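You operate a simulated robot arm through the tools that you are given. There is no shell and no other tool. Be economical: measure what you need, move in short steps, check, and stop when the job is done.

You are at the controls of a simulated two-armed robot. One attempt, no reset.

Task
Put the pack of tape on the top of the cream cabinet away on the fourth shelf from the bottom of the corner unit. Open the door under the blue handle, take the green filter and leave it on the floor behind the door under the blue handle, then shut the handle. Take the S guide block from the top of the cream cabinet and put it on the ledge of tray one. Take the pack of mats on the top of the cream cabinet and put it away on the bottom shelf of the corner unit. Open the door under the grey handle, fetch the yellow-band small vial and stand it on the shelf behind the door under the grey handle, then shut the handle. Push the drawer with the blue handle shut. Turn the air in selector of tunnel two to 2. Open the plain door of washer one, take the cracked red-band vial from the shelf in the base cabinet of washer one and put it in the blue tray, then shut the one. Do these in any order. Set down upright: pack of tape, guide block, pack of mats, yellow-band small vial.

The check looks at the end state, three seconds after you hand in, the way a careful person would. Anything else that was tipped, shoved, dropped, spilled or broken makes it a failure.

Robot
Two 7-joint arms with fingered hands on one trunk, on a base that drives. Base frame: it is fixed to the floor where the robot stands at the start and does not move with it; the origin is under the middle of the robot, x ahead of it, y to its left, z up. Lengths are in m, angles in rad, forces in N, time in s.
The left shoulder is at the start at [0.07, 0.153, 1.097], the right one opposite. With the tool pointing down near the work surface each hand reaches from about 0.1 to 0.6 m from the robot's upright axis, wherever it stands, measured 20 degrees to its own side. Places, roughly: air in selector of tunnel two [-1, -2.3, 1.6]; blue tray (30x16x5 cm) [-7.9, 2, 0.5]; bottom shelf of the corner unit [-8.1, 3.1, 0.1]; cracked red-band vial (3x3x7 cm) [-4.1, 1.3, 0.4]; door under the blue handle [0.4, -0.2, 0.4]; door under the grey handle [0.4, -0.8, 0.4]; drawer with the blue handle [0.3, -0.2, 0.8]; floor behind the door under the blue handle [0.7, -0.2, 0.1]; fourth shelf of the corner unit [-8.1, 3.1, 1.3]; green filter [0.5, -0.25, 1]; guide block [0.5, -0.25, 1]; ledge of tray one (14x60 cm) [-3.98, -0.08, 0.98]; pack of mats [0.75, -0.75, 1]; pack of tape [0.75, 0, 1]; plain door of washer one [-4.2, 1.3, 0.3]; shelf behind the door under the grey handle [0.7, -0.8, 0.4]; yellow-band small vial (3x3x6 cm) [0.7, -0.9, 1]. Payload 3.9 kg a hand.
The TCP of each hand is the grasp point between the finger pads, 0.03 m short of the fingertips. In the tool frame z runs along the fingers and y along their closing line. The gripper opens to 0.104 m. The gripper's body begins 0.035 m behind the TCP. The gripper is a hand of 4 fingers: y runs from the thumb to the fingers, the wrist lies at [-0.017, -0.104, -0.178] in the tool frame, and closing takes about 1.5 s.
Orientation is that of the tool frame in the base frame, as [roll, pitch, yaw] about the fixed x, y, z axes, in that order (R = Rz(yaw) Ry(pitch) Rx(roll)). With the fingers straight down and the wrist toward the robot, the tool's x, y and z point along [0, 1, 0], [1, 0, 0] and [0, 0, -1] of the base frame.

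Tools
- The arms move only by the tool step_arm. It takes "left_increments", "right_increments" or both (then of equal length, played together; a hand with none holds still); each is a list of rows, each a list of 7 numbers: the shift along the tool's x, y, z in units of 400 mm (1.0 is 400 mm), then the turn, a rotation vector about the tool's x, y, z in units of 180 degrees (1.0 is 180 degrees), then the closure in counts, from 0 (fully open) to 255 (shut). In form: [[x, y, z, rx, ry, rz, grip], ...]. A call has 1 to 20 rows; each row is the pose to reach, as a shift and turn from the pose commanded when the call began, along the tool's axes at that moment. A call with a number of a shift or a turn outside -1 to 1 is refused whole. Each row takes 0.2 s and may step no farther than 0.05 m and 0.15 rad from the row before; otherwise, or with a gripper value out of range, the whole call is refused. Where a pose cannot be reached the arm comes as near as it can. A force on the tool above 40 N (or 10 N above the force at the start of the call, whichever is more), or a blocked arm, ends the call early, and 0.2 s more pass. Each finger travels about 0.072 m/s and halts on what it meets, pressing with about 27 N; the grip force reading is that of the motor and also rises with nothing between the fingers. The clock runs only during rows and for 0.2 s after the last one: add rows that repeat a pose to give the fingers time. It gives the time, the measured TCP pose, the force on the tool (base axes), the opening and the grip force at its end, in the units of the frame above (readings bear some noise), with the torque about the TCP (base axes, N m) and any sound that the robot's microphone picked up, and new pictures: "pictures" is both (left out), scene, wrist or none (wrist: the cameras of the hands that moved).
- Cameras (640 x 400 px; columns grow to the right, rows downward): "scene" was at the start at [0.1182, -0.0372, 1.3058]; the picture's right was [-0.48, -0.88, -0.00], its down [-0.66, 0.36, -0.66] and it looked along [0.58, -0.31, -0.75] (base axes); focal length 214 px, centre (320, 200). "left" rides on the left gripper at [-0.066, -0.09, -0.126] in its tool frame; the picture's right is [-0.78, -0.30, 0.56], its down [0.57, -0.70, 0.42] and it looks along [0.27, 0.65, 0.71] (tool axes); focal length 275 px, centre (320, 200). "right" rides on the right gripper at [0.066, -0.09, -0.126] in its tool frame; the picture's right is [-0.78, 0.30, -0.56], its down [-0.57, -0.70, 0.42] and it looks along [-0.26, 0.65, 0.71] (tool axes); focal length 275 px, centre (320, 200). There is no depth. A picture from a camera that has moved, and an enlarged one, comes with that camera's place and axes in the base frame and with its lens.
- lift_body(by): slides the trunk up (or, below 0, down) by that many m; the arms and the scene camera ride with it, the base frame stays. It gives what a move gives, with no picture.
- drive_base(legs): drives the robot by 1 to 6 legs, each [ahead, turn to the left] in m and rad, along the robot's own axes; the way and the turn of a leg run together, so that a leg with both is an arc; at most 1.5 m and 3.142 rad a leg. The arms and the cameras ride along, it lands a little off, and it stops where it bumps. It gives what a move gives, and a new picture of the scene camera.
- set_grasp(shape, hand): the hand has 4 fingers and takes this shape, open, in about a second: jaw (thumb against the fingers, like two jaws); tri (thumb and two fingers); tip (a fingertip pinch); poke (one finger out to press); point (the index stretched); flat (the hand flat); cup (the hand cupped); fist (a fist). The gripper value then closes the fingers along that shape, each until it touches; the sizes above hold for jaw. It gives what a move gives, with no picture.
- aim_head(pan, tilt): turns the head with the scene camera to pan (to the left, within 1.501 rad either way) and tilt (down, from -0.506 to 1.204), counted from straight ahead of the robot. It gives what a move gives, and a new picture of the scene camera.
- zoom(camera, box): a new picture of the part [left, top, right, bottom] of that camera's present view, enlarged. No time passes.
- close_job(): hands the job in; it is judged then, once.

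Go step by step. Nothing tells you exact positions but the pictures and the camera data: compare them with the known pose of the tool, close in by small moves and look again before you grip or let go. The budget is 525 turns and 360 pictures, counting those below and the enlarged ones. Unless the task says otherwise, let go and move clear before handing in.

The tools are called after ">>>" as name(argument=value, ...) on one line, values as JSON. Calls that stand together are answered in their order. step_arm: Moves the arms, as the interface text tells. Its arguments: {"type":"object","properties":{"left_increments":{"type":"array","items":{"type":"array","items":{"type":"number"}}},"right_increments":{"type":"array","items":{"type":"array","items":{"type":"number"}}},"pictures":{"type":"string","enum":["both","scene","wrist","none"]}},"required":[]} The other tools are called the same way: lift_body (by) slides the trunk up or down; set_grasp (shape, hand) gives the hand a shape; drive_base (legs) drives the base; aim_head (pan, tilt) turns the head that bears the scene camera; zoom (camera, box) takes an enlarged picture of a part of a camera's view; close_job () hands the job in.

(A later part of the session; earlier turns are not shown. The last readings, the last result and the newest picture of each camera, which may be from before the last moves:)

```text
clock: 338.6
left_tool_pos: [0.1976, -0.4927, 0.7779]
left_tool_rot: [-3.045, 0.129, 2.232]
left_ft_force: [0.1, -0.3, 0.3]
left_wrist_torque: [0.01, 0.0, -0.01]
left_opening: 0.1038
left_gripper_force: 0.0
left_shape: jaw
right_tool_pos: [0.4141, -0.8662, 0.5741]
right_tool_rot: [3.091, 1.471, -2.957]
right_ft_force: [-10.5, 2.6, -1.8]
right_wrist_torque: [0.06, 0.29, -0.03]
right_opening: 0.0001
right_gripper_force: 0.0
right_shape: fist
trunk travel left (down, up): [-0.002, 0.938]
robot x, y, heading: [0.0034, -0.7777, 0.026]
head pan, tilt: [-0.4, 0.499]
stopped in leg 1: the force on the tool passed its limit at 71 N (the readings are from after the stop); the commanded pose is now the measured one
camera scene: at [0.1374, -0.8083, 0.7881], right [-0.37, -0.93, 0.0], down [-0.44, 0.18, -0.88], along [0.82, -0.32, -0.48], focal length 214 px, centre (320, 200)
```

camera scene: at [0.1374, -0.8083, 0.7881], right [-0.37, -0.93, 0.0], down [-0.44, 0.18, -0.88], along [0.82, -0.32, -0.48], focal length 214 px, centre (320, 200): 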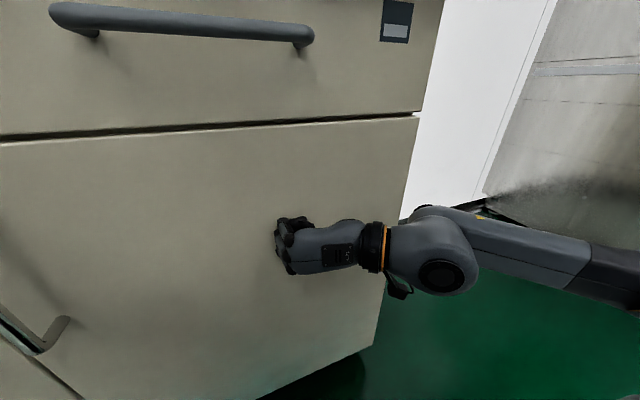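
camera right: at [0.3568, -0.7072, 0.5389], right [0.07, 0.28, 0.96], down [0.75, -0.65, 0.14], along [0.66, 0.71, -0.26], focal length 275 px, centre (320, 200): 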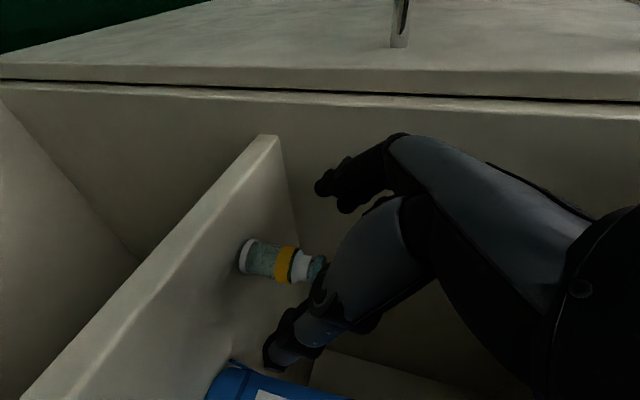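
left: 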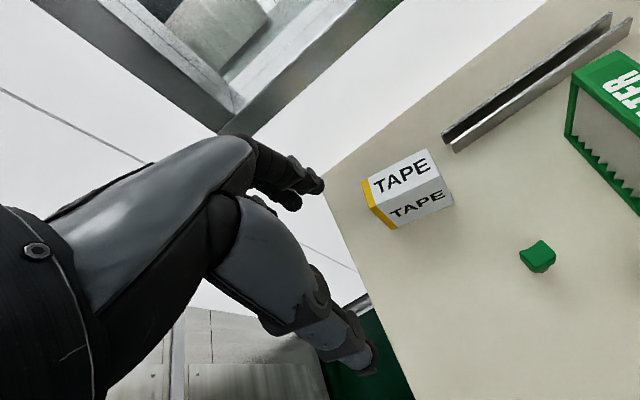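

Shut at 71 N of contact. I'll back off and check both doors.

>>> drive_base(legs=[[-0.6, 0]])

>>> aim_head(pan=0.2, tilt=0.2)

```text
clock: 342.0
left_tool_pos: [-0.4007, -0.5068, 0.7777]
left_tool_rot: [-3.044, 0.129, 2.233]
left_ft_force: [-0.1, 0.6, -0.2]
left_wrist_torque: [0.04, 0.03, 0.0]
left_opening: 0.1037
left_gripper_force: 0.1
left_shape: jaw
right_tool_pos: [-0.1837, -0.8817, 0.574]
right_tool_rot: [3.071, 1.471, -2.982]
right_ft_force: [0.1, 0.3, 0.3]
right_wrist_torque: [-0.02, 0.01, 0.01]
right_opening: 0.0
right_gripper_force: 0.1
right_shape: fist
trunk travel left (down, up): [-0.002, 0.938]
robot x, y, heading: [-0.5975, -0.7921, 0.025]
head pan, tilt: [-0.4, 0.499]
camera scene: at [-0.4624, -0.8234, 0.788], right [-0.37, -0.93, 0.0], down [-0.45, 0.17, -0.88], along [0.82, -0.32, -0.48], focal length 214 px, centre (320, 200)
```

scene: 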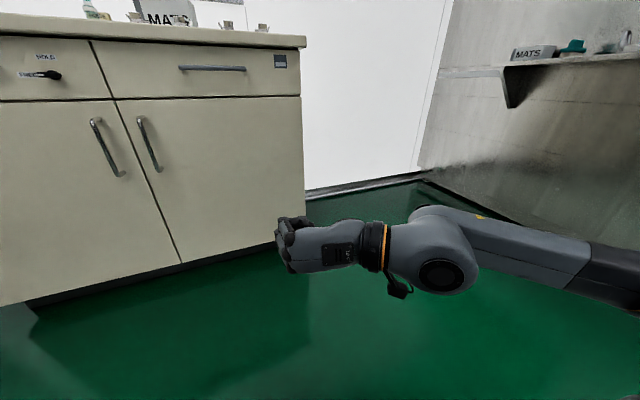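

```text
clock: 343.0
left_tool_pos: [-0.4008, -0.5087, 0.7792]
left_tool_rot: [-3.043, 0.13, 2.236]
left_ft_force: [0.3, -0.5, 0.8]
left_wrist_torque: [0.02, -0.03, 0.0]
left_opening: 0.1038
left_gripper_force: 0.0
left_shape: jaw
right_tool_pos: [-0.1852, -0.8811, 0.5745]
right_tool_rot: [3.071, 1.47, -2.981]
right_ft_force: [-1.1, 0.4, 0.6]
right_wrist_torque: [0.01, 0.01, 0.01]
right_opening: 0.0
right_gripper_force: 0.1
right_shape: fist
trunk travel left (down, up): [-0.002, 0.938]
robot x, y, heading: [-0.596, -0.7921, 0.027]
head pan, tilt: [0.201, 0.201]
camera scene: at [-0.4563, -0.7693, 0.8156], right [0.22, -0.97, 0.0], down [-0.19, -0.04, -0.98], along [0.95, 0.22, -0.2], focal length 214 px, centre (320, 200)
```

scene: 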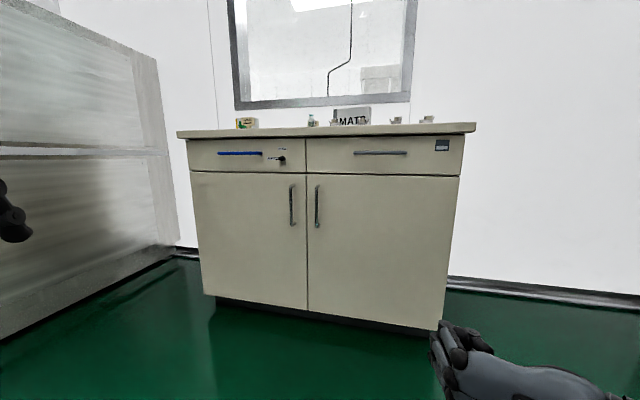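

Both doors and both drawers are flush. Next is the air-in selector of tunnel two, so I'll go and look at it.

>>> lift_body(by=0.4)

>>> drive_base(legs=[[0, -2.1], [0.55, 0], [0, 0.5]])

>>> aim_head(pan=0.0, tilt=-0.1)

```text
clock: 346.8
left_tool_pos: [-0.4008, -0.5078, 1.178]
left_tool_rot: [-3.044, 0.129, 2.232]
left_ft_force: [-0.2, 0.6, -0.4]
left_wrist_torque: [0.01, 0.0, 0.0]
left_opening: 0.1037
left_gripper_force: 0.0
left_shape: jaw
right_tool_pos: [-0.1853, -0.8813, 0.9747]
right_tool_rot: [3.073, 1.471, -2.98]
right_ft_force: [-0.4, -0.2, 0.8]
right_wrist_torque: [-0.01, 0.02, 0.0]
right_opening: 0.0
right_gripper_force: 0.0
right_shape: fist
trunk travel left (down, up): [-0.402, 0.538]
robot x, y, heading: [-0.5934, -0.7877, 0.024]
head pan, tilt: [0.201, 0.201]
```

```text
clock: 356.4
left_tool_pos: [-0.5903, -1.4809, 1.1781]
left_tool_rot: [-3.043, 0.127, 0.627]
left_ft_force: [-0.2, -0.6, -0.3]
left_wrist_torque: [0.02, 0.02, -0.02]
left_opening: 0.1038
left_gripper_force: 0.0
left_shape: jaw
right_tool_pos: [-0.9712, -1.6838, 0.9754]
right_tool_rot: [3.058, 1.472, 1.683]
right_ft_force: [-0.4, 0.9, 0.4]
right_wrist_torque: [-0.05, 0.01, 0.01]
right_opening: 0.0002
right_gripper_force: 0.1
right_shape: fist
trunk travel left (down, up): [-0.402, 0.538]
robot x, y, heading: [-0.8642, -1.2768, -1.579]
head pan, tilt: [0.201, 0.201]
camera scene: at [-0.8504, -1.4173, 1.2156], right [-0.98, -0.19, 0.0], down [-0.04, 0.2, -0.98], along [0.19, -0.96, -0.2], focal length 214 px, centre (320, 200)
```

scene: 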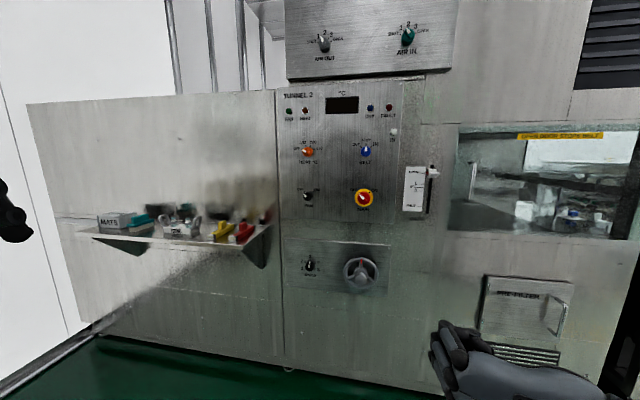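

```text
clock: 357.2
left_tool_pos: [-0.5907, -1.4813, 1.1789]
left_tool_rot: [-3.044, 0.126, 0.628]
left_ft_force: [0.0, -0.1, 0.8]
left_wrist_torque: [0.03, 0.0, 0.04]
left_opening: 0.1039
left_gripper_force: 0.0
left_shape: jaw
right_tool_pos: [-0.9708, -1.6841, 0.9747]
right_tool_rot: [3.061, 1.471, 1.686]
right_ft_force: [0.1, 0.2, 0.1]
right_wrist_torque: [0.0, -0.05, 0.02]
right_opening: 0.0
right_gripper_force: 0.1
right_shape: fist
trunk travel left (down, up): [-0.402, 0.538]
robot x, y, heading: [-0.867, -1.277, -1.579]
head pan, tilt: [0.0, -0.099]
camera scene: at [-0.8689, -1.413, 1.2429], right [-1.0, 0.01, 0.0], down [0.0, -0.1, -1.0], along [-0.01, -1.0, 0.1], focal length 214 px, centre (320, 200)
```

scene: 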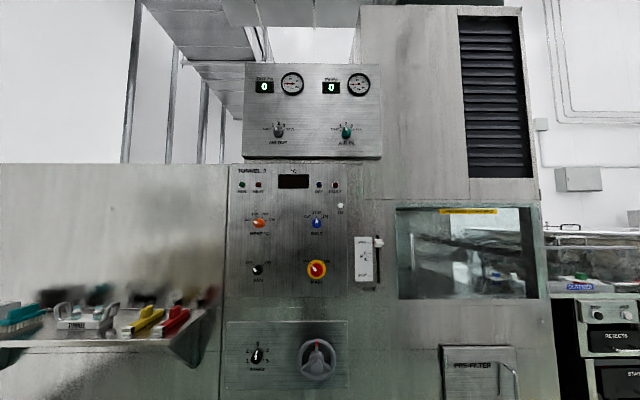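

>>> zoom(camera="scene", box=[236, 60, 396, 160])

>>> zoom(camera="scene", box=[316, 108, 380, 148])

```text
4.00 times, centred on (316, 110) of scene
camera zoom: at [-0.8689, -1.413, 1.2429], right [-1.0, 0.01, 0.0], down [0.0, -0.1, -1.0], along [-0.01, -1.0, 0.1], focal length 858 px, centre (336, 560)
```

zoom: 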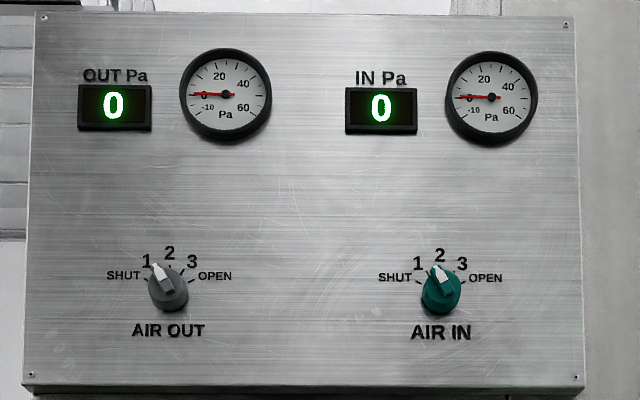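

```text
10.00 times, centred on (348, 128) of scene
camera zoom: at [-0.8689, -1.413, 1.2429], right [-1.0, 0.01, 0.0], down [0.0, -0.1, -1.0], along [-0.01, -1.0, 0.1], focal length 2145 px, centre (40, 920)
```

zoom: 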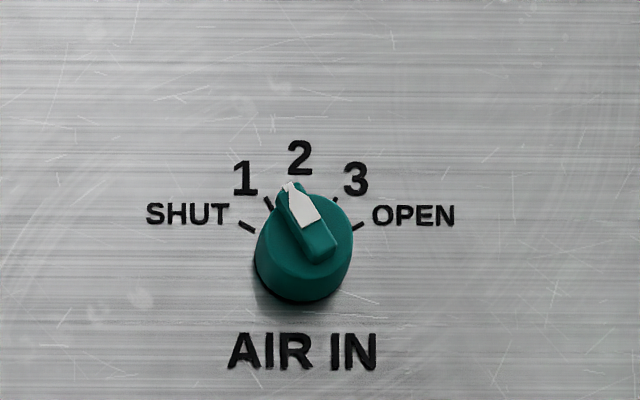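

AIR IN currently points at 1, so it needs 30° clockwise to reach 2. The knob is at about (-0.985, -2.27, 1.617). I'll raise the trunk and bring the right hand in front of it.

>>> set_grasp(hand="right", shape="jaw")

>>> lift_body(by=0.4)

>>> lift_body(by=0.12)

>>> drive_base(legs=[[0.33, 0]])

>>> step_arm(right_increments=[[-0.05, 0, 0, 0, -0.005, -0.0333, 0], [-0.1, 0, 0, 0, -0.01, -0.0667, 0], [-0.15, 0, 0, 0, -0.018, -0.1, 0], [-0.2, 0, 0, 0, -0.025, -0.1333, 0], [-0.25, 0, 0, 0, -0.03, -0.1667, 0], [-0.3, 0, 0, 0, -0.03, -0.1667, 0]], pictures="both")

```text
clock: 358.1
left_tool_pos: [-0.5905, -1.4828, 1.1789]
left_tool_rot: [-3.042, 0.126, 0.625]
left_ft_force: [-0.3, 0.3, -0.5]
left_wrist_torque: [0.04, 0.02, -0.04]
left_opening: 0.104
left_gripper_force: 0.0
left_shape: jaw
right_tool_pos: [-0.9702, -1.6835, 0.9748]
right_tool_rot: [3.053, 1.472, 1.679]
right_ft_force: [0.0, 0.1, 0.0]
right_wrist_torque: [0.04, -0.04, 0.01]
right_opening: 0.1036
right_gripper_force: 0.1
right_shape: jaw
trunk travel left (down, up): [-0.402, 0.538]
robot x, y, heading: [-0.8661, -1.2761, -1.582]
head pan, tilt: [0.0, -0.099]
```

```text
clock: 362.0
left_tool_pos: [-0.5893, -1.4816, 1.5796]
left_tool_rot: [-3.043, 0.128, 0.627]
left_ft_force: [1.3, -0.5, 0.5]
left_wrist_torque: [0.01, -0.01, 0.0]
left_opening: 0.1041
left_gripper_force: 0.1
left_shape: jaw
right_tool_pos: [-0.971, -1.6835, 1.3754]
right_tool_rot: [3.063, 1.473, 1.688]
right_ft_force: [0.5, -1.0, -0.5]
right_wrist_torque: [-0.03, 0.02, 0.01]
right_opening: 0.1033
right_gripper_force: 0.1
right_shape: jaw
trunk travel left (down, up): [-0.802, 0.138]
robot x, y, heading: [-0.8661, -1.2756, -1.581]
head pan, tilt: [0.0, -0.099]
```

```text
clock: 363.5
left_tool_pos: [-0.5903, -1.4808, 1.6986]
left_tool_rot: [-3.043, 0.127, 0.626]
left_ft_force: [0.4, 0.7, 0.3]
left_wrist_torque: [0.01, 0.01, 0.01]
left_opening: 0.1039
left_gripper_force: 0.0
left_shape: jaw
right_tool_pos: [-0.9721, -1.6843, 1.495]
right_tool_rot: [3.065, 1.474, 1.69]
right_ft_force: [0.0, -0.7, 0.4]
right_wrist_torque: [0.02, -0.02, 0.02]
right_opening: 0.1033
right_gripper_force: 0.0
right_shape: jaw
trunk travel left (down, up): [-0.922, 0.018]
robot x, y, heading: [-0.8675, -1.278, -1.581]
head pan, tilt: [0.0, -0.099]
```

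```text
clock: 365.6
left_tool_pos: [-0.5935, -1.8079, 1.6992]
left_tool_rot: [-3.047, 0.13, 0.625]
left_ft_force: [0.4, 0.2, 0.2]
left_wrist_torque: [-0.05, -0.01, 0.01]
left_opening: 0.1041
left_gripper_force: 0.0
left_shape: jaw
right_tool_pos: [-0.974, -2.0102, 1.495]
right_tool_rot: [3.064, 1.475, 1.687]
right_ft_force: [0.6, 0.2, -0.2]
right_wrist_torque: [0.01, 0.0, -0.03]
right_opening: 0.1037
right_gripper_force: 0.0
right_shape: jaw
trunk travel left (down, up): [-0.922, 0.018]
robot x, y, heading: [-0.8704, -1.6052, -1.585]
head pan, tilt: [0.0, -0.099]
camera scene: at [-0.8727, -1.7383, 1.7633], right [-1.0, 0.01, 0.0], down [0.0, -0.1, -0.99], along [-0.01, -0.99, 0.1], focal length 214 px, centre (320, 200)
```

scene: 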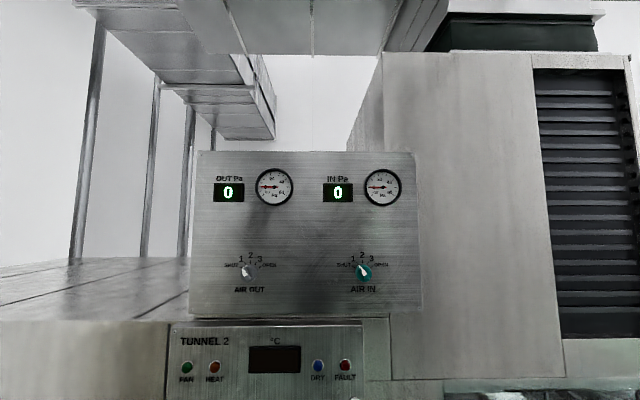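

```text
clock: 367.1
left_tool_pos: [-0.5918, -1.8108, 1.6986]
left_tool_rot: [-3.045, 0.129, 0.628]
left_ft_force: [0.1, 0.0, 0.6]
left_wrist_torque: [0.0, 0.0, 0.0]
left_opening: 0.1041
left_gripper_force: 0.1
left_shape: jaw
right_tool_pos: [-0.9734, -2.0238, 1.6157]
right_tool_rot: [-1.586, 1.054, -2.936]
right_ft_force: [0.6, 0.0, -0.1]
right_wrist_torque: [0.02, -0.02, 0.01]
right_opening: 0.1037
right_gripper_force: 0.0
right_shape: jaw
trunk travel left (down, up): [-0.922, 0.018]
robot x, y, heading: [-0.8684, -1.6051, -1.582]
head pan, tilt: [0.0, -0.099]
camera scene: at [-0.872, -1.7416, 1.763], right [-1.0, 0.01, 0.0], down [0.0, -0.1, -0.99], along [-0.01, -0.99, 0.1], focal length 214 px, centre (320, 200)
camera right: at [-1.1079, -1.926, 1.6043], right [0.51, 0.68, 0.53], down [-0.23, -0.49, 0.84], along [0.83, -0.55, -0.1], focal length 275 px, centre (320, 200)
```

scene: 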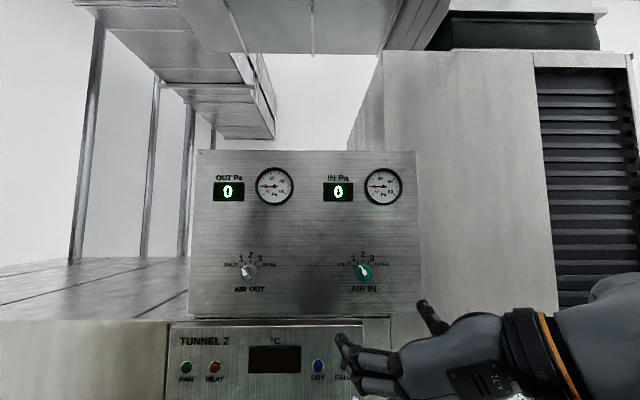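
right: 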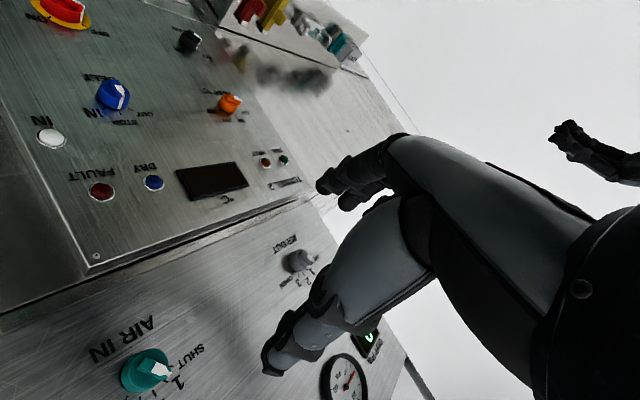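

The knob is at (-0.991, -2.331, 1.63). I'll drive closer and line up.

>>> drive_base(legs=[[0.18, 0]])

>>> step_arm(right_increments=[[0.03, -0.08, 0.02, 0, 0, 0, 0], [0.05, -0.16, 0.05, 0, 0, 0, 0], [0.065, -0.2, 0.08, 0, 0, 0, 0], [0.065, -0.2, 0.1, 0, 0, 0, 0]], pictures="both")

```text
clock: 368.6
left_tool_pos: [-0.5961, -1.9857, 1.6994]
left_tool_rot: [-3.047, 0.132, 0.626]
left_ft_force: [-0.1, 0.1, -0.1]
left_wrist_torque: [-0.04, 0.03, -0.04]
left_opening: 0.1041
left_gripper_force: 0.1
left_shape: jaw
right_tool_pos: [-0.9747, -2.1988, 1.6166]
right_tool_rot: [-1.58, 1.058, -2.93]
right_ft_force: [0.3, -0.2, 0.2]
right_wrist_torque: [-0.01, 0.02, -0.01]
right_opening: 0.1038
right_gripper_force: 0.2
right_shape: jaw
trunk travel left (down, up): [-0.922, 0.018]
robot x, y, heading: [-0.8731, -1.7861, -1.589]
head pan, tilt: [0.0, -0.099]
camera scene: at [-0.8748, -1.916, 1.7634], right [-1.0, 0.01, 0.0], down [0.0, -0.1, -0.99], along [-0.01, -0.99, 0.1], focal length 214 px, centre (320, 200)
```

scene: 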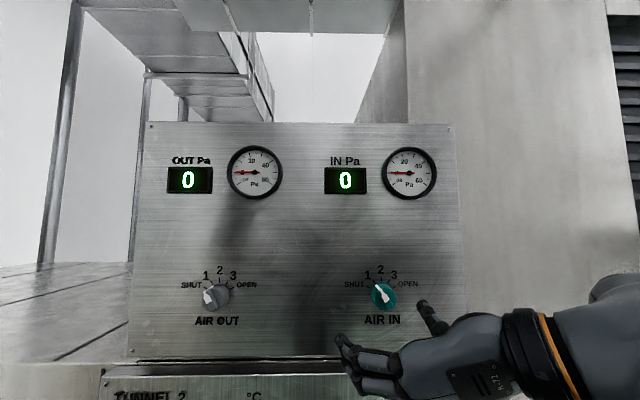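

```text
clock: 369.6
left_tool_pos: [-0.5942, -1.9924, 1.6987]
left_tool_rot: [-3.044, 0.129, 0.626]
left_ft_force: [0.8, 0.2, 0.4]
left_wrist_torque: [0.04, -0.01, -0.01]
left_opening: 0.1039
left_gripper_force: 0.0
left_shape: jaw
right_tool_pos: [-1.0465, -2.2625, 1.6317]
right_tool_rot: [-1.587, 1.055, -2.938]
right_ft_force: [0.4, -0.8, -0.6]
right_wrist_torque: [-0.03, 0.01, 0.02]
right_opening: 0.1036
right_gripper_force: 0.1
right_shape: jaw
trunk travel left (down, up): [-0.922, 0.018]
robot x, y, heading: [-0.8723, -1.7861, -1.582]
head pan, tilt: [0.0, -0.099]
camera scene: at [-0.8733, -1.9234, 1.7628], right [-1.0, 0.01, 0.0], down [0.0, -0.1, -1.0], along [-0.01, -1.0, 0.1], focal length 214 px, centre (320, 200)
camera right: at [-1.1813, -2.1647, 1.6203], right [0.51, 0.68, 0.53], down [-0.23, -0.49, 0.84], along [0.83, -0.55, -0.1], focal length 275 px, centre (320, 200)
```

scene: 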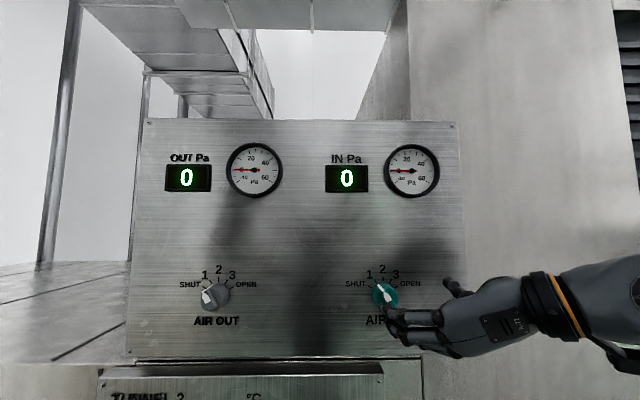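
right: 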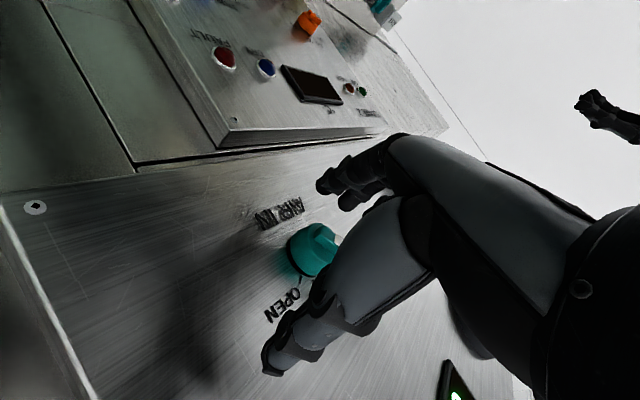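

>>> step_arm(right_increments=[[-0.02, 0.05, 0, 0, 0, 0, 0], [-0.048, 0.09, 0.02, 0, 0, 0, 0], [-0.048, 0.09, 0.07, 0, 0, 0, 0], [-0.048, 0.09, 0.11, 0, 0, 0, 0]], pictures="both")

```text
clock: 370.6
left_tool_pos: [-0.5969, -1.9844, 1.6999]
left_tool_rot: [-3.046, 0.13, 0.625]
left_ft_force: [-0.5, 0.2, 0.5]
left_wrist_torque: [-0.05, 0.0, -0.01]
left_opening: 0.104
left_gripper_force: 0.0
left_shape: jaw
right_tool_pos: [-0.9993, -2.2922, 1.6312]
right_tool_rot: [-1.576, 1.057, -2.928]
right_ft_force: [-0.5, 0.7, -0.7]
right_wrist_torque: [0.01, -0.04, -0.04]
right_opening: 0.1034
right_gripper_force: 0.0
right_shape: jaw
trunk travel left (down, up): [-0.922, 0.018]
robot x, y, heading: [-0.8745, -1.7818, -1.583]
head pan, tilt: [0.0, -0.099]
camera scene: at [-0.8753, -1.9164, 1.7633], right [-1.0, 0.01, 0.0], down [0.0, -0.1, -0.99], along [-0.01, -0.99, 0.1], focal length 214 px, centre (320, 200)
camera right: at [-1.1343, -2.193, 1.6199], right [0.51, 0.68, 0.53], down [-0.23, -0.49, 0.84], along [0.83, -0.55, -0.09], focal length 275 px, centre (320, 200)
```

scene: 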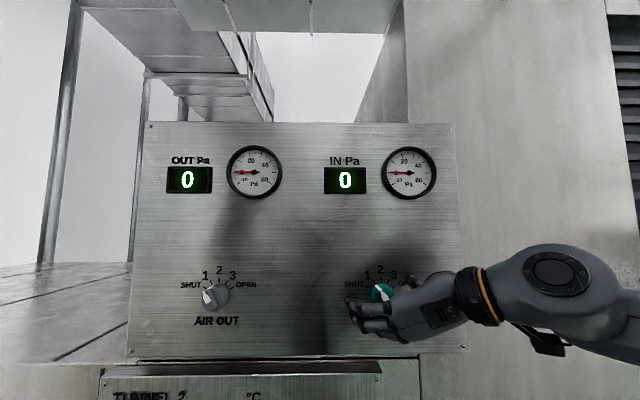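
right: 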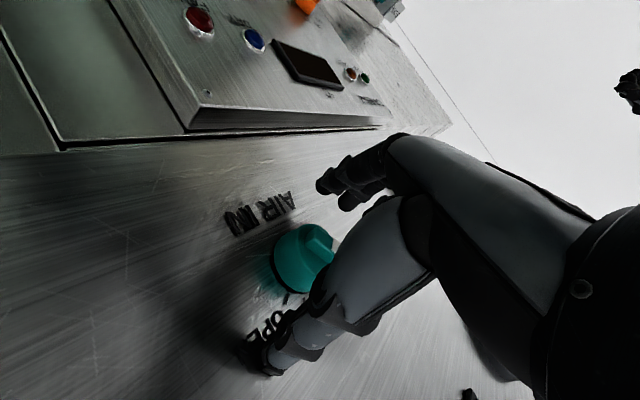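

>>> step_arm(right_increments=[[0, 0, 0.03, 0, 0, 0, 0], [0, 0, 0.05, 0, 0, 0, 0], [0, 0, 0.05, 0, 0, 0, 80], [0, 0, 0.05, 0, 0, 0, 130], [0, 0, 0.05, 0, 0, 0, 180], [0, 0, 0.05, 0, 0, 0, 220], [0, 0, 0.05, 0, 0, 0, 255], [0, 0, 0.05, 0, 0, 0, 255], [0, 0, 0.05, 0, 0, 0, 255]], pictures="both")

```text
clock: 371.2
left_tool_pos: [-0.5991, -1.9735, 1.7011]
left_tool_rot: [-3.054, 0.131, 0.621]
left_ft_force: [1.1, -0.3, 0.2]
left_wrist_torque: [0.04, 0.01, 0.0]
left_opening: 0.104
left_gripper_force: 0.1
left_shape: jaw
right_tool_pos: [-0.9942, -2.2913, 1.6343]
right_tool_rot: [-1.586, 1.055, -2.926]
right_ft_force: [-9.4, 43.3, -2.8]
right_wrist_torque: [-1.22, -0.45, -2.83]
right_opening: 0.0813
right_gripper_force: 0.0
right_shape: jaw
trunk travel left (down, up): [-0.922, 0.018]
robot x, y, heading: [-0.8712, -1.7849, -1.592]
head pan, tilt: [0.0, -0.099]
stopped in row 3 (right hand): the force on the tool passed its limit at 44 N (the readings are from after the stop); the commanded pose is now the measured one
camera scene: at [-0.8785, -1.9028, 1.7643], right [-1.0, 0.02, 0.0], down [0.0, -0.11, -0.99], along [-0.02, -0.99, 0.11], focal length 214 px, centre (320, 200)
camera right: at [-1.1303, -2.1949, 1.622], right [0.5, 0.68, 0.53], down [-0.22, -0.49, 0.84], along [0.84, -0.54, -0.09], focal length 275 px, centre (320, 200)
```

scene: 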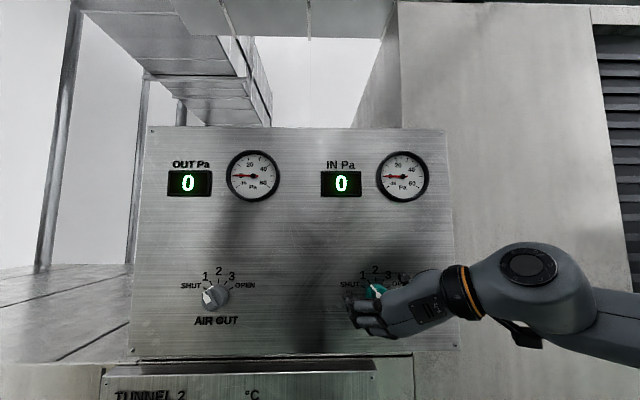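
right: 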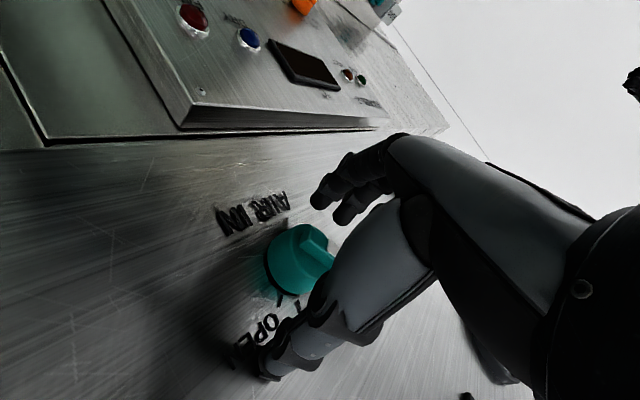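

The thumb tip touched the panel. I'll ease back 1 cm and close on the knob.

>>> step_arm(right_increments=[[0, 0, -0.03, 0, 0, 0, 40], [0, 0, -0.03, 0, 0, 0, 80], [0, 0, -0.03, 0, 0, 0, 120], [0, 0, -0.03, 0, 0, 0, 160], [0, 0, -0.03, 0, 0, 0, 200], [0, 0, -0.03, 0, 0, 0, 240], [0, 0, -0.03, 0, 0, 0, 255], [0, 0, -0.03, 0, 0, 0, 255], [0, 0, -0.03, 0, 0, 0, 255]], pictures="both")

```text
clock: 373.2
left_tool_pos: [-0.5996, -1.9832, 1.7004]
left_tool_rot: [-3.048, 0.13, 0.625]
left_ft_force: [0.6, -0.2, -0.2]
left_wrist_torque: [0.03, -0.04, 0.02]
left_opening: 0.1039
left_gripper_force: 0.1
left_shape: jaw
right_tool_pos: [-0.9979, -2.2944, 1.6305]
right_tool_rot: [-1.594, 1.056, -2.938]
right_ft_force: [-5.9, 10.5, 6.3]
right_wrist_torque: [-0.25, -0.08, -0.36]
right_opening: 0.0338
right_gripper_force: 27.1
right_shape: jaw
trunk travel left (down, up): [-0.922, 0.018]
robot x, y, heading: [-0.8769, -1.7857, -1.587]
head pan, tilt: [0.0, -0.099]
camera scene: at [-0.8781, -1.9146, 1.7635], right [-1.0, 0.01, 0.0], down [0.0, -0.1, -0.99], along [-0.01, -0.99, 0.1], focal length 214 px, centre (320, 200)
camera right: at [-1.1337, -2.1964, 1.6193], right [0.5, 0.68, 0.54], down [-0.22, -0.5, 0.84], along [0.84, -0.54, -0.1], focal length 275 px, centre (320, 200)
```

scene: 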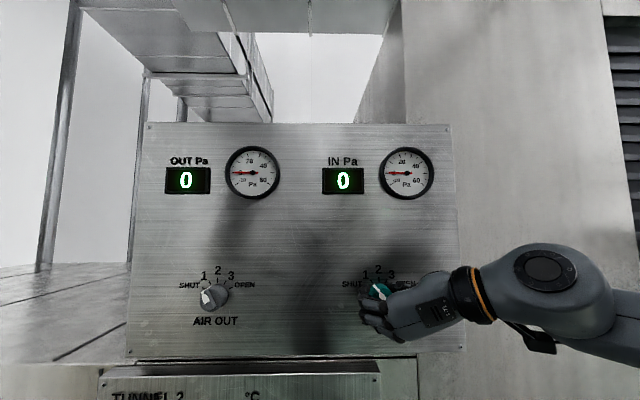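
right: 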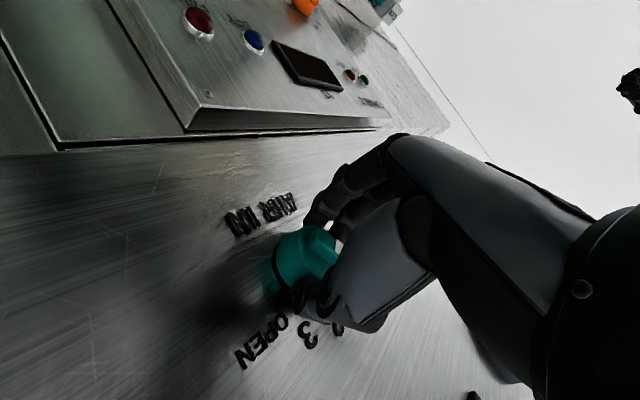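

Gripped. Turning 30° clockwise.

>>> step_arm(right_increments=[[0, 0, 0, 0, 0, 0.03, 255], [0, 0, 0, 0, 0, 0.06, 255], [0, 0, 0, 0, 0, 0.09, 255], [0, 0, 0, 0, 0, 0.12, 255], [0, 0, 0, 0, 0, 0.15, 255], [0, 0, 0, 0, 0, 0.17, 255], [0, 0, 0, 0, 0, 0.17, 255]], pictures="both")

>>> zoom(camera="scene", box=[330, 250, 440, 319])

```text
clock: 374.8
left_tool_pos: [-0.6022, -1.9849, 1.7003]
left_tool_rot: [-3.05, 0.129, 0.623]
left_ft_force: [0.0, 0.2, -1.0]
left_wrist_torque: [-0.02, 0.03, 0.0]
left_opening: 0.104
left_gripper_force: 0.0
left_shape: jaw
right_tool_pos: [-0.9986, -2.2942, 1.6299]
right_tool_rot: [-2.051, 1.549, 2.888]
right_ft_force: [-9.8, 12.6, -2.4]
right_wrist_torque: [-0.18, 0.11, -0.8]
right_opening: 0.0336
right_gripper_force: 26.9
right_shape: jaw
trunk travel left (down, up): [-0.922, 0.018]
robot x, y, heading: [-0.8748, -1.7858, -1.587]
head pan, tilt: [0.0, -0.099]
camera scene: at [-0.8806, -1.9153, 1.7634], right [-1.0, 0.01, 0.0], down [0.0, -0.1, -0.99], along [-0.01, -0.99, 0.1], focal length 214 px, centre (320, 200)
camera right: at [-1.1158, -2.192, 1.5673], right [0.18, 0.6, 0.78], down [-0.57, -0.58, 0.58], along [0.8, -0.55, 0.24], focal length 275 px, centre (320, 200)
```

scene: 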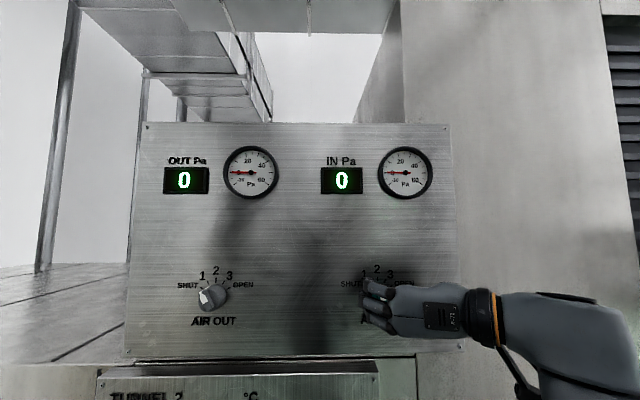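
right: 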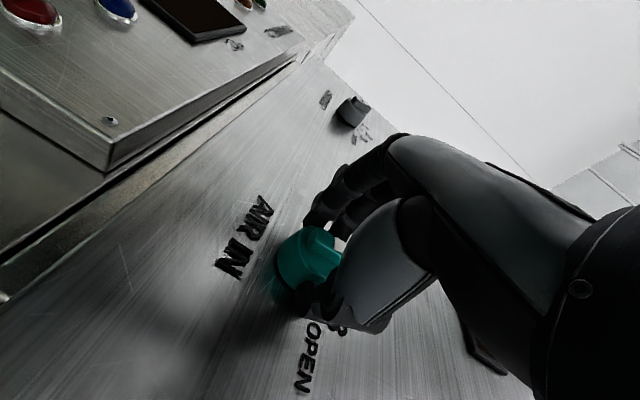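

```text
5.80 times, centred on (385, 284) of scene
camera zoom: at [-0.8806, -1.9153, 1.7634], right [-1.0, 0.01, 0.0], down [0.0, -0.1, -0.99], along [-0.01, -0.99, 0.1], focal length 1243 px, centre (-57, -290)
```

zoom: 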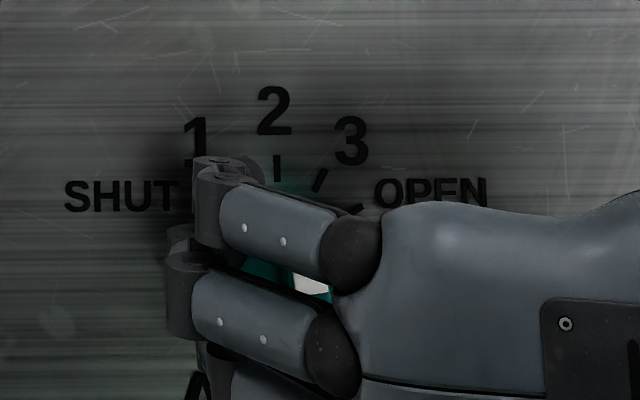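

>>> step_arm(right_increments=[[0, 0, 0, 0, 0, 0, 150], [0, 0, 0, 0, 0, 0, 60], [0, 0, 0, 0, 0, 0, 0], [0, 0, 0, 0, 0, 0, 0], [0, 0, 0, 0, 0, 0, 0], [0, 0, -0.1, 0, 0, 0, 0], [0, 0, -0.2, 0, 0, 0, 0], [0, -0.05, -0.3, 0, 0, 0, 0], [0, -0.15, -0.36, 0, 0, 0, 0]], pictures="none")

>>> zoom(camera="scene", box=[330, 250, 440, 319])

```text
clock: 376.8
left_tool_pos: [-0.5998, -1.9912, 1.6987]
left_tool_rot: [-3.043, 0.127, 0.626]
left_ft_force: [-0.5, -0.3, 0.0]
left_wrist_torque: [0.02, 0.01, -0.01]
left_opening: 0.104
left_gripper_force: 0.0
left_shape: jaw
right_tool_pos: [-1.0877, -2.1744, 1.6268]
right_tool_rot: [2.208, 1.543, 0.862]
right_ft_force: [0.1, 0.3, 0.5]
right_wrist_torque: [-0.01, -0.02, 0.01]
right_opening: 0.1036
right_gripper_force: 0.0
right_shape: jaw
trunk travel left (down, up): [-0.922, 0.018]
robot x, y, heading: [-0.8742, -1.7894, -1.583]
head pan, tilt: [0.0, -0.099]
```

```text
5.80 times, centred on (385, 284) of scene
camera zoom: at [-0.8783, -1.9225, 1.7628], right [-1.0, 0.01, 0.0], down [0.0, -0.1, -1.0], along [-0.01, -1.0, 0.1], focal length 1243 px, centre (-57, -290)
```

zoom: 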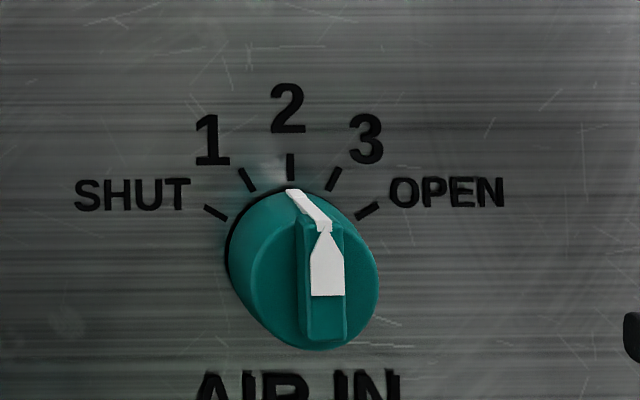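

It now points at 2. Next come the tape and mats: I'll lower the trunk and drive back to face the cabinet.

>>> lift_body(by=-0.3)

>>> drive_base(legs=[[-0.35, 0], [0, 2.67], [1.2, 0], [0, -1.09]])

>>> aim_head(pan=0.0, tilt=0.55)

```text
clock: 379.8
left_tool_pos: [-0.598, -1.9902, 1.3992]
left_tool_rot: [-3.045, 0.129, 0.625]
left_ft_force: [-0.9, -0.2, -0.3]
left_wrist_torque: [-0.03, 0.01, 0.01]
left_opening: 0.1039
left_gripper_force: 0.1
left_shape: jaw
right_tool_pos: [-1.086, -2.1737, 1.3271]
right_tool_rot: [2.252, 1.547, 0.908]
right_ft_force: [-0.2, 0.3, 0.7]
right_wrist_torque: [-0.01, 0.04, 0.01]
right_opening: 0.1039
right_gripper_force: 0.1
right_shape: jaw
trunk travel left (down, up): [-0.622, 0.318]
robot x, y, heading: [-0.8717, -1.7828, -1.586]
head pan, tilt: [0.0, -0.099]
```

```text
clock: 396.7
left_tool_pos: [-0.1051, -0.1003, 1.3989]
left_tool_rot: [-3.044, 0.128, 2.216]
left_ft_force: [-0.8, 0.5, 0.2]
left_wrist_torque: [0.01, 0.0, 0.01]
left_opening: 0.1037
left_gripper_force: 0.0
left_shape: jaw
right_tool_pos: [0.0874, -0.5868, 1.3268]
right_tool_rot: [2.253, 1.545, 2.494]
right_ft_force: [0.2, -1.0, 0.0]
right_wrist_torque: [0.01, 0.01, 0.02]
right_opening: 0.1036
right_gripper_force: 0.0
right_shape: jaw
trunk travel left (down, up): [-0.622, 0.318]
robot x, y, heading: [-0.3056, -0.3831, 0.004]
head pan, tilt: [0.0, -0.099]
camera scene: at [-0.1699, -0.3796, 1.4629], right [0.0, -1.0, 0.0], down [0.1, 0.0, -1.0], along [1.0, 0.0, 0.1], focal length 214 px, centre (320, 200)
```

scene: 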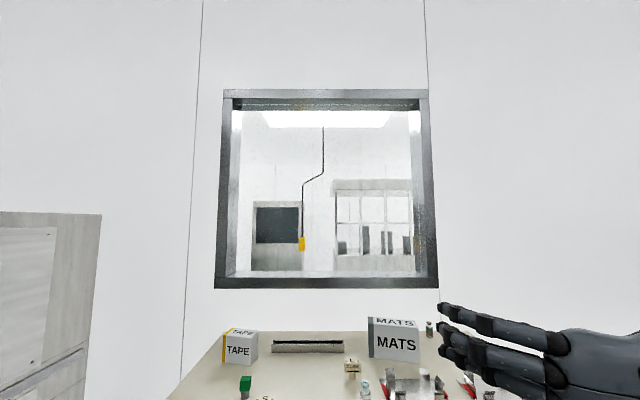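

```text
clock: 397.8
left_tool_pos: [-0.1044, -0.1019, 1.398]
left_tool_rot: [-3.045, 0.129, 2.213]
left_ft_force: [0.1, -0.2, 0.5]
left_wrist_torque: [-0.01, -0.02, -0.04]
left_opening: 0.1035
left_gripper_force: 0.1
left_shape: jaw
right_tool_pos: [0.0859, -0.5864, 1.3285]
right_tool_rot: [2.201, 1.546, 2.441]
right_ft_force: [0.6, 0.5, -0.3]
right_wrist_torque: [0.02, -0.01, -0.04]
right_opening: 0.1037
right_gripper_force: 0.0
right_shape: jaw
trunk travel left (down, up): [-0.622, 0.318]
robot x, y, heading: [-0.3044, -0.3774, 0.001]
head pan, tilt: [0.0, 0.55]
camera scene: at [-0.1671, -0.3797, 1.4035], right [0.0, -1.0, 0.0], down [-0.52, 0.0, -0.85], along [0.85, 0.0, -0.52], focal length 214 px, centre (320, 200)
```

scene: 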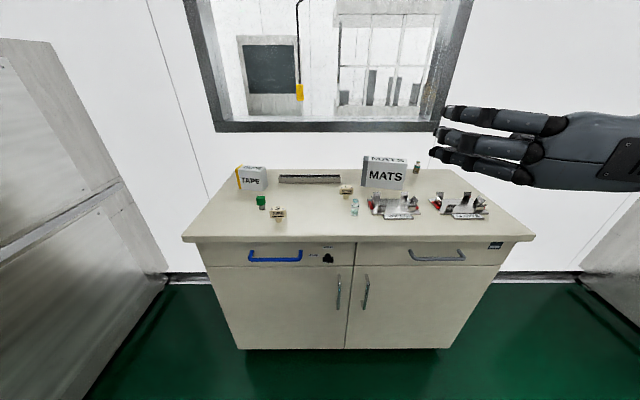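

I'll reorient both hands to point down with their closing lines across the boxes' thin sides.

>>> step_arm(left_increments=[[-0.0246, 0.0465, 0.0282, -0.0006, 0.003, 0.0165, 0], [-0.0491, 0.0929, 0.0565, -0.0012, 0.0061, 0.0331, 0], [-0.0737, 0.1394, 0.0847, -0.0018, 0.0091, 0.0496, 0], [-0.0982, 0.1859, 0.1129, -0.0024, 0.0122, 0.0662, 0], [-0.1228, 0.2324, 0.1412, -0.003, 0.0152, 0.0827, 0], [-0.1474, 0.2788, 0.1694, -0.0036, 0.0183, 0.0992, 0], [-0.1719, 0.3253, 0.1976, -0.0042, 0.0213, 0.1158, 0], [-0.1965, 0.3718, 0.2259, -0.0048, 0.0244, 0.1323, 0], [-0.221, 0.4182, 0.2541, -0.0055, 0.0274, 0.1489, 0], [-0.2456, 0.4647, 0.2824, -0.0061, 0.0305, 0.1654, 0], [-0.2701, 0.5112, 0.3106, -0.0067, 0.0335, 0.182, 0], [-0.2947, 0.5576, 0.3388, -0.0073, 0.0366, 0.1985, 0], [-0.3193, 0.6041, 0.3671, -0.0079, 0.0396, 0.215, 0], [-0.3438, 0.6506, 0.3953, -0.0085, 0.0427, 0.2316, 0], [-0.3684, 0.6971, 0.4235, -0.0091, 0.0457, 0.2481, 0], [-0.3929, 0.7435, 0.4518, -0.0097, 0.0488, 0.2647, 0], [-0.4175, 0.79, 0.48, -0.0103, 0.0518, 0.2812, 0]], right_increments=[[0.0115, -0.0163, 0.021, 0.0275, 0.019, 0.0275, 0], [0.0229, -0.0326, 0.0421, 0.0551, 0.0381, 0.0551, 0], [0.0344, -0.049, 0.0631, 0.0826, 0.0571, 0.0826, 0], [0.0459, -0.0653, 0.0841, 0.1101, 0.0761, 0.1101, 0], [0.0574, -0.0816, 0.1051, 0.1376, 0.0951, 0.1376, 0], [0.0688, -0.0979, 0.1262, 0.1652, 0.1142, 0.1652, 0], [0.0803, -0.1143, 0.1472, 0.1927, 0.1332, 0.1927, 0], [0.0918, -0.1306, 0.1682, 0.2202, 0.1522, 0.2202, 0], [0.1032, -0.1469, 0.1893, 0.2478, 0.1713, 0.2478, 0], [0.1147, -0.1632, 0.2103, 0.2753, 0.1903, 0.2753, 0], [0.1262, -0.1796, 0.2313, 0.3028, 0.2093, 0.3028, 0], [0.1376, -0.1959, 0.2524, 0.3304, 0.2284, 0.3304, 0], [0.1491, -0.2122, 0.2734, 0.3579, 0.2474, 0.3579, 0], [0.1606, -0.2285, 0.2944, 0.3854, 0.2664, 0.3854, 0], [0.1721, -0.2449, 0.3154, 0.4129, 0.2854, 0.4129, 0], [0.1835, -0.2612, 0.3365, 0.4405, 0.3045, 0.4405, 0], [0.195, -0.2775, 0.3575, 0.468, 0.3235, 0.468, 0]], pictures="scene")

```text
clock: 401.4
left_tool_pos: [0.258, -0.0942, 1.1989]
left_tool_rot: [-3.132, -0.009, 1.315]
left_ft_force: [1.3, -2.1, -0.1]
left_wrist_torque: [0.13, 0.03, -0.02]
left_opening: 0.1039
left_gripper_force: 0.1
left_shape: jaw
right_tool_pos: [0.2621, -0.7748, 1.2246]
right_tool_rot: [-3.119, -0.049, 1.501]
right_ft_force: [0.8, -1.7, -1.1]
right_wrist_torque: [0.16, 0.04, 0.02]
right_opening: 0.1041
right_gripper_force: 0.0
right_shape: jaw
right hand out of reach, approached as far as the arm can: row 9, 10, 11, 12, 13, 14, 15, 16, 17
trunk travel left (down, up): [-0.622, 0.318]
robot x, y, heading: [-0.302, -0.3847, -0.001]
head pan, tilt: [0.0, 0.55]
camera scene: at [-0.1575, -0.3928, 1.4023], right [0.0, -1.0, -0.01], down [-0.53, 0.01, -0.85], along [0.85, 0.01, -0.53], focal length 214 px, centre (320, 200)
```

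scene: 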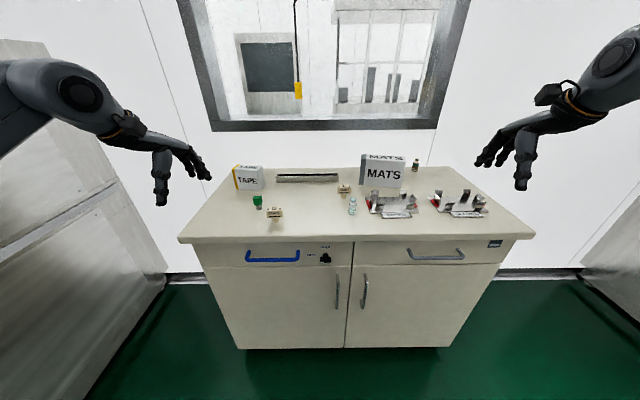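

>>> drive_base(legs=[[0.41, 0]])

>>> zoom(camera="left", box=[0, 0, 640, 400])

>>> zoom(camera="right", box=[0, 0, 640, 400])

```text
clock: 403.9
left_tool_pos: [0.6585, -0.0744, 1.2014]
left_tool_rot: [3.141, 0.001, 1.324]
left_ft_force: [0.2, -0.7, 1.2]
left_wrist_torque: [-0.01, -0.03, -0.01]
left_opening: 0.1038
left_gripper_force: 0.0
left_shape: jaw
right_tool_pos: [0.6676, -0.7565, 1.2326]
right_tool_rot: [-3.124, -0.034, 1.508]
right_ft_force: [0.0, 0.3, -0.6]
right_wrist_torque: [0.01, 0.0, -0.02]
right_opening: 0.1037
right_gripper_force: 0.0
right_shape: jaw
trunk travel left (down, up): [-0.622, 0.318]
robot x, y, heading: [0.1057, -0.3781, 0.01]
head pan, tilt: [0.0, 0.55]
camera scene: at [0.2448, -0.3774, 1.4035], right [0.01, -1.0, 0.0], down [-0.52, 0.0, -0.85], along [0.85, 0.01, -0.52], focal length 214 px, centre (320, 200)
```

scene: 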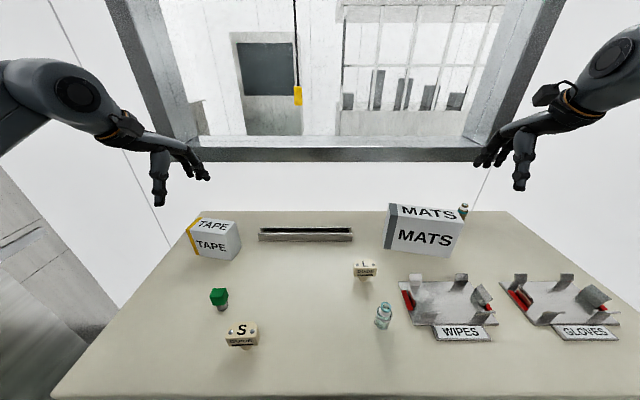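

```text
1.00 times, centred on (320, 200) of left (not enlarged: the box is as wide or as high as the picture)
camera zoom: at [0.5561, -0.117, 1.3262], right [-0.47, -0.68, -0.56], down [-0.54, 0.72, -0.42], along [0.69, 0.1, -0.71], focal length 275 px, centre (320, 200)
```

zoom: 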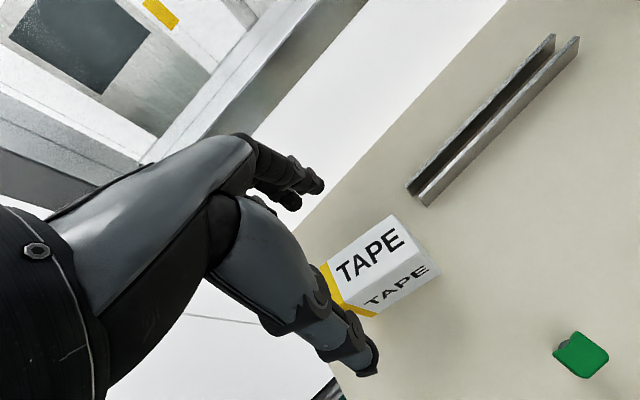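

```text
1.00 times, centred on (320, 200) of right (not enlarged: the box is as wide or as high as the picture)
camera zoom: at [0.5846, -0.6904, 1.3623], right [0.26, -0.81, 0.52], down [-0.74, -0.51, -0.43], along [0.62, -0.28, -0.73], focal length 275 px, centre (320, 200)
```

zoom: 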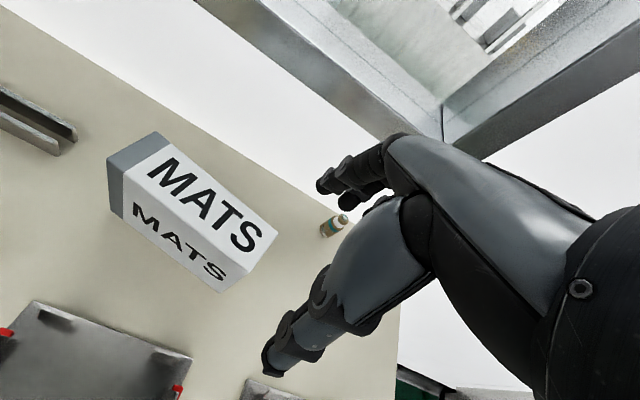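

Tape: top face centred at about (0.727, -0.07). I'll align the left hand over it and descend to just above.

>>> step_arm(left_increments=[[0.03, 0.08, 0.02, 0, 0, -0.015, 0], [0.053, 0.163, 0.06, 0, 0, -0.03, 0], [0.053, 0.163, 0.14, 0, 0, -0.03, 0], [0.053, 0.163, 0.22, 0, 0, -0.03, 0], [0.053, 0.163, 0.3, 0, 0, -0.03, 0], [0.053, 0.163, 0.35, 0, 0, -0.03, 0]], pictures="wrist")

```text
clock: 405.3
left_tool_pos: [0.7283, -0.0689, 1.0593]
left_tool_rot: [3.14, 0.0, 1.423]
left_ft_force: [-0.4, 0.3, 0.8]
left_wrist_torque: [0.0, 0.02, -0.01]
left_opening: 0.1037
left_gripper_force: 0.1
left_shape: jaw
right_tool_pos: [0.6688, -0.7563, 1.2326]
right_tool_rot: [-3.123, -0.033, 1.511]
right_ft_force: [0.7, 0.6, -0.1]
right_wrist_torque: [-0.01, -0.01, -0.02]
right_opening: 0.1038
right_gripper_force: 0.0
right_shape: jaw
trunk travel left (down, up): [-0.622, 0.318]
robot x, y, heading: [0.1034, -0.3832, 0.003]
head pan, tilt: [0.0, 0.55]
camera left: at [0.6296, -0.1211, 1.185], right [-0.41, -0.72, -0.56], down [-0.61, 0.67, -0.42], along [0.68, 0.17, -0.71], focal length 275 px, centre (320, 200)
```

left: 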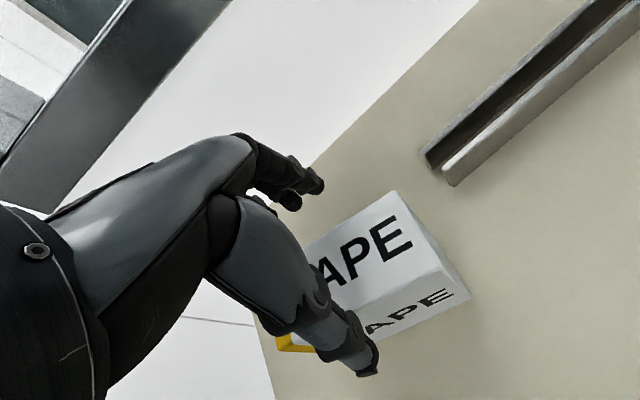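

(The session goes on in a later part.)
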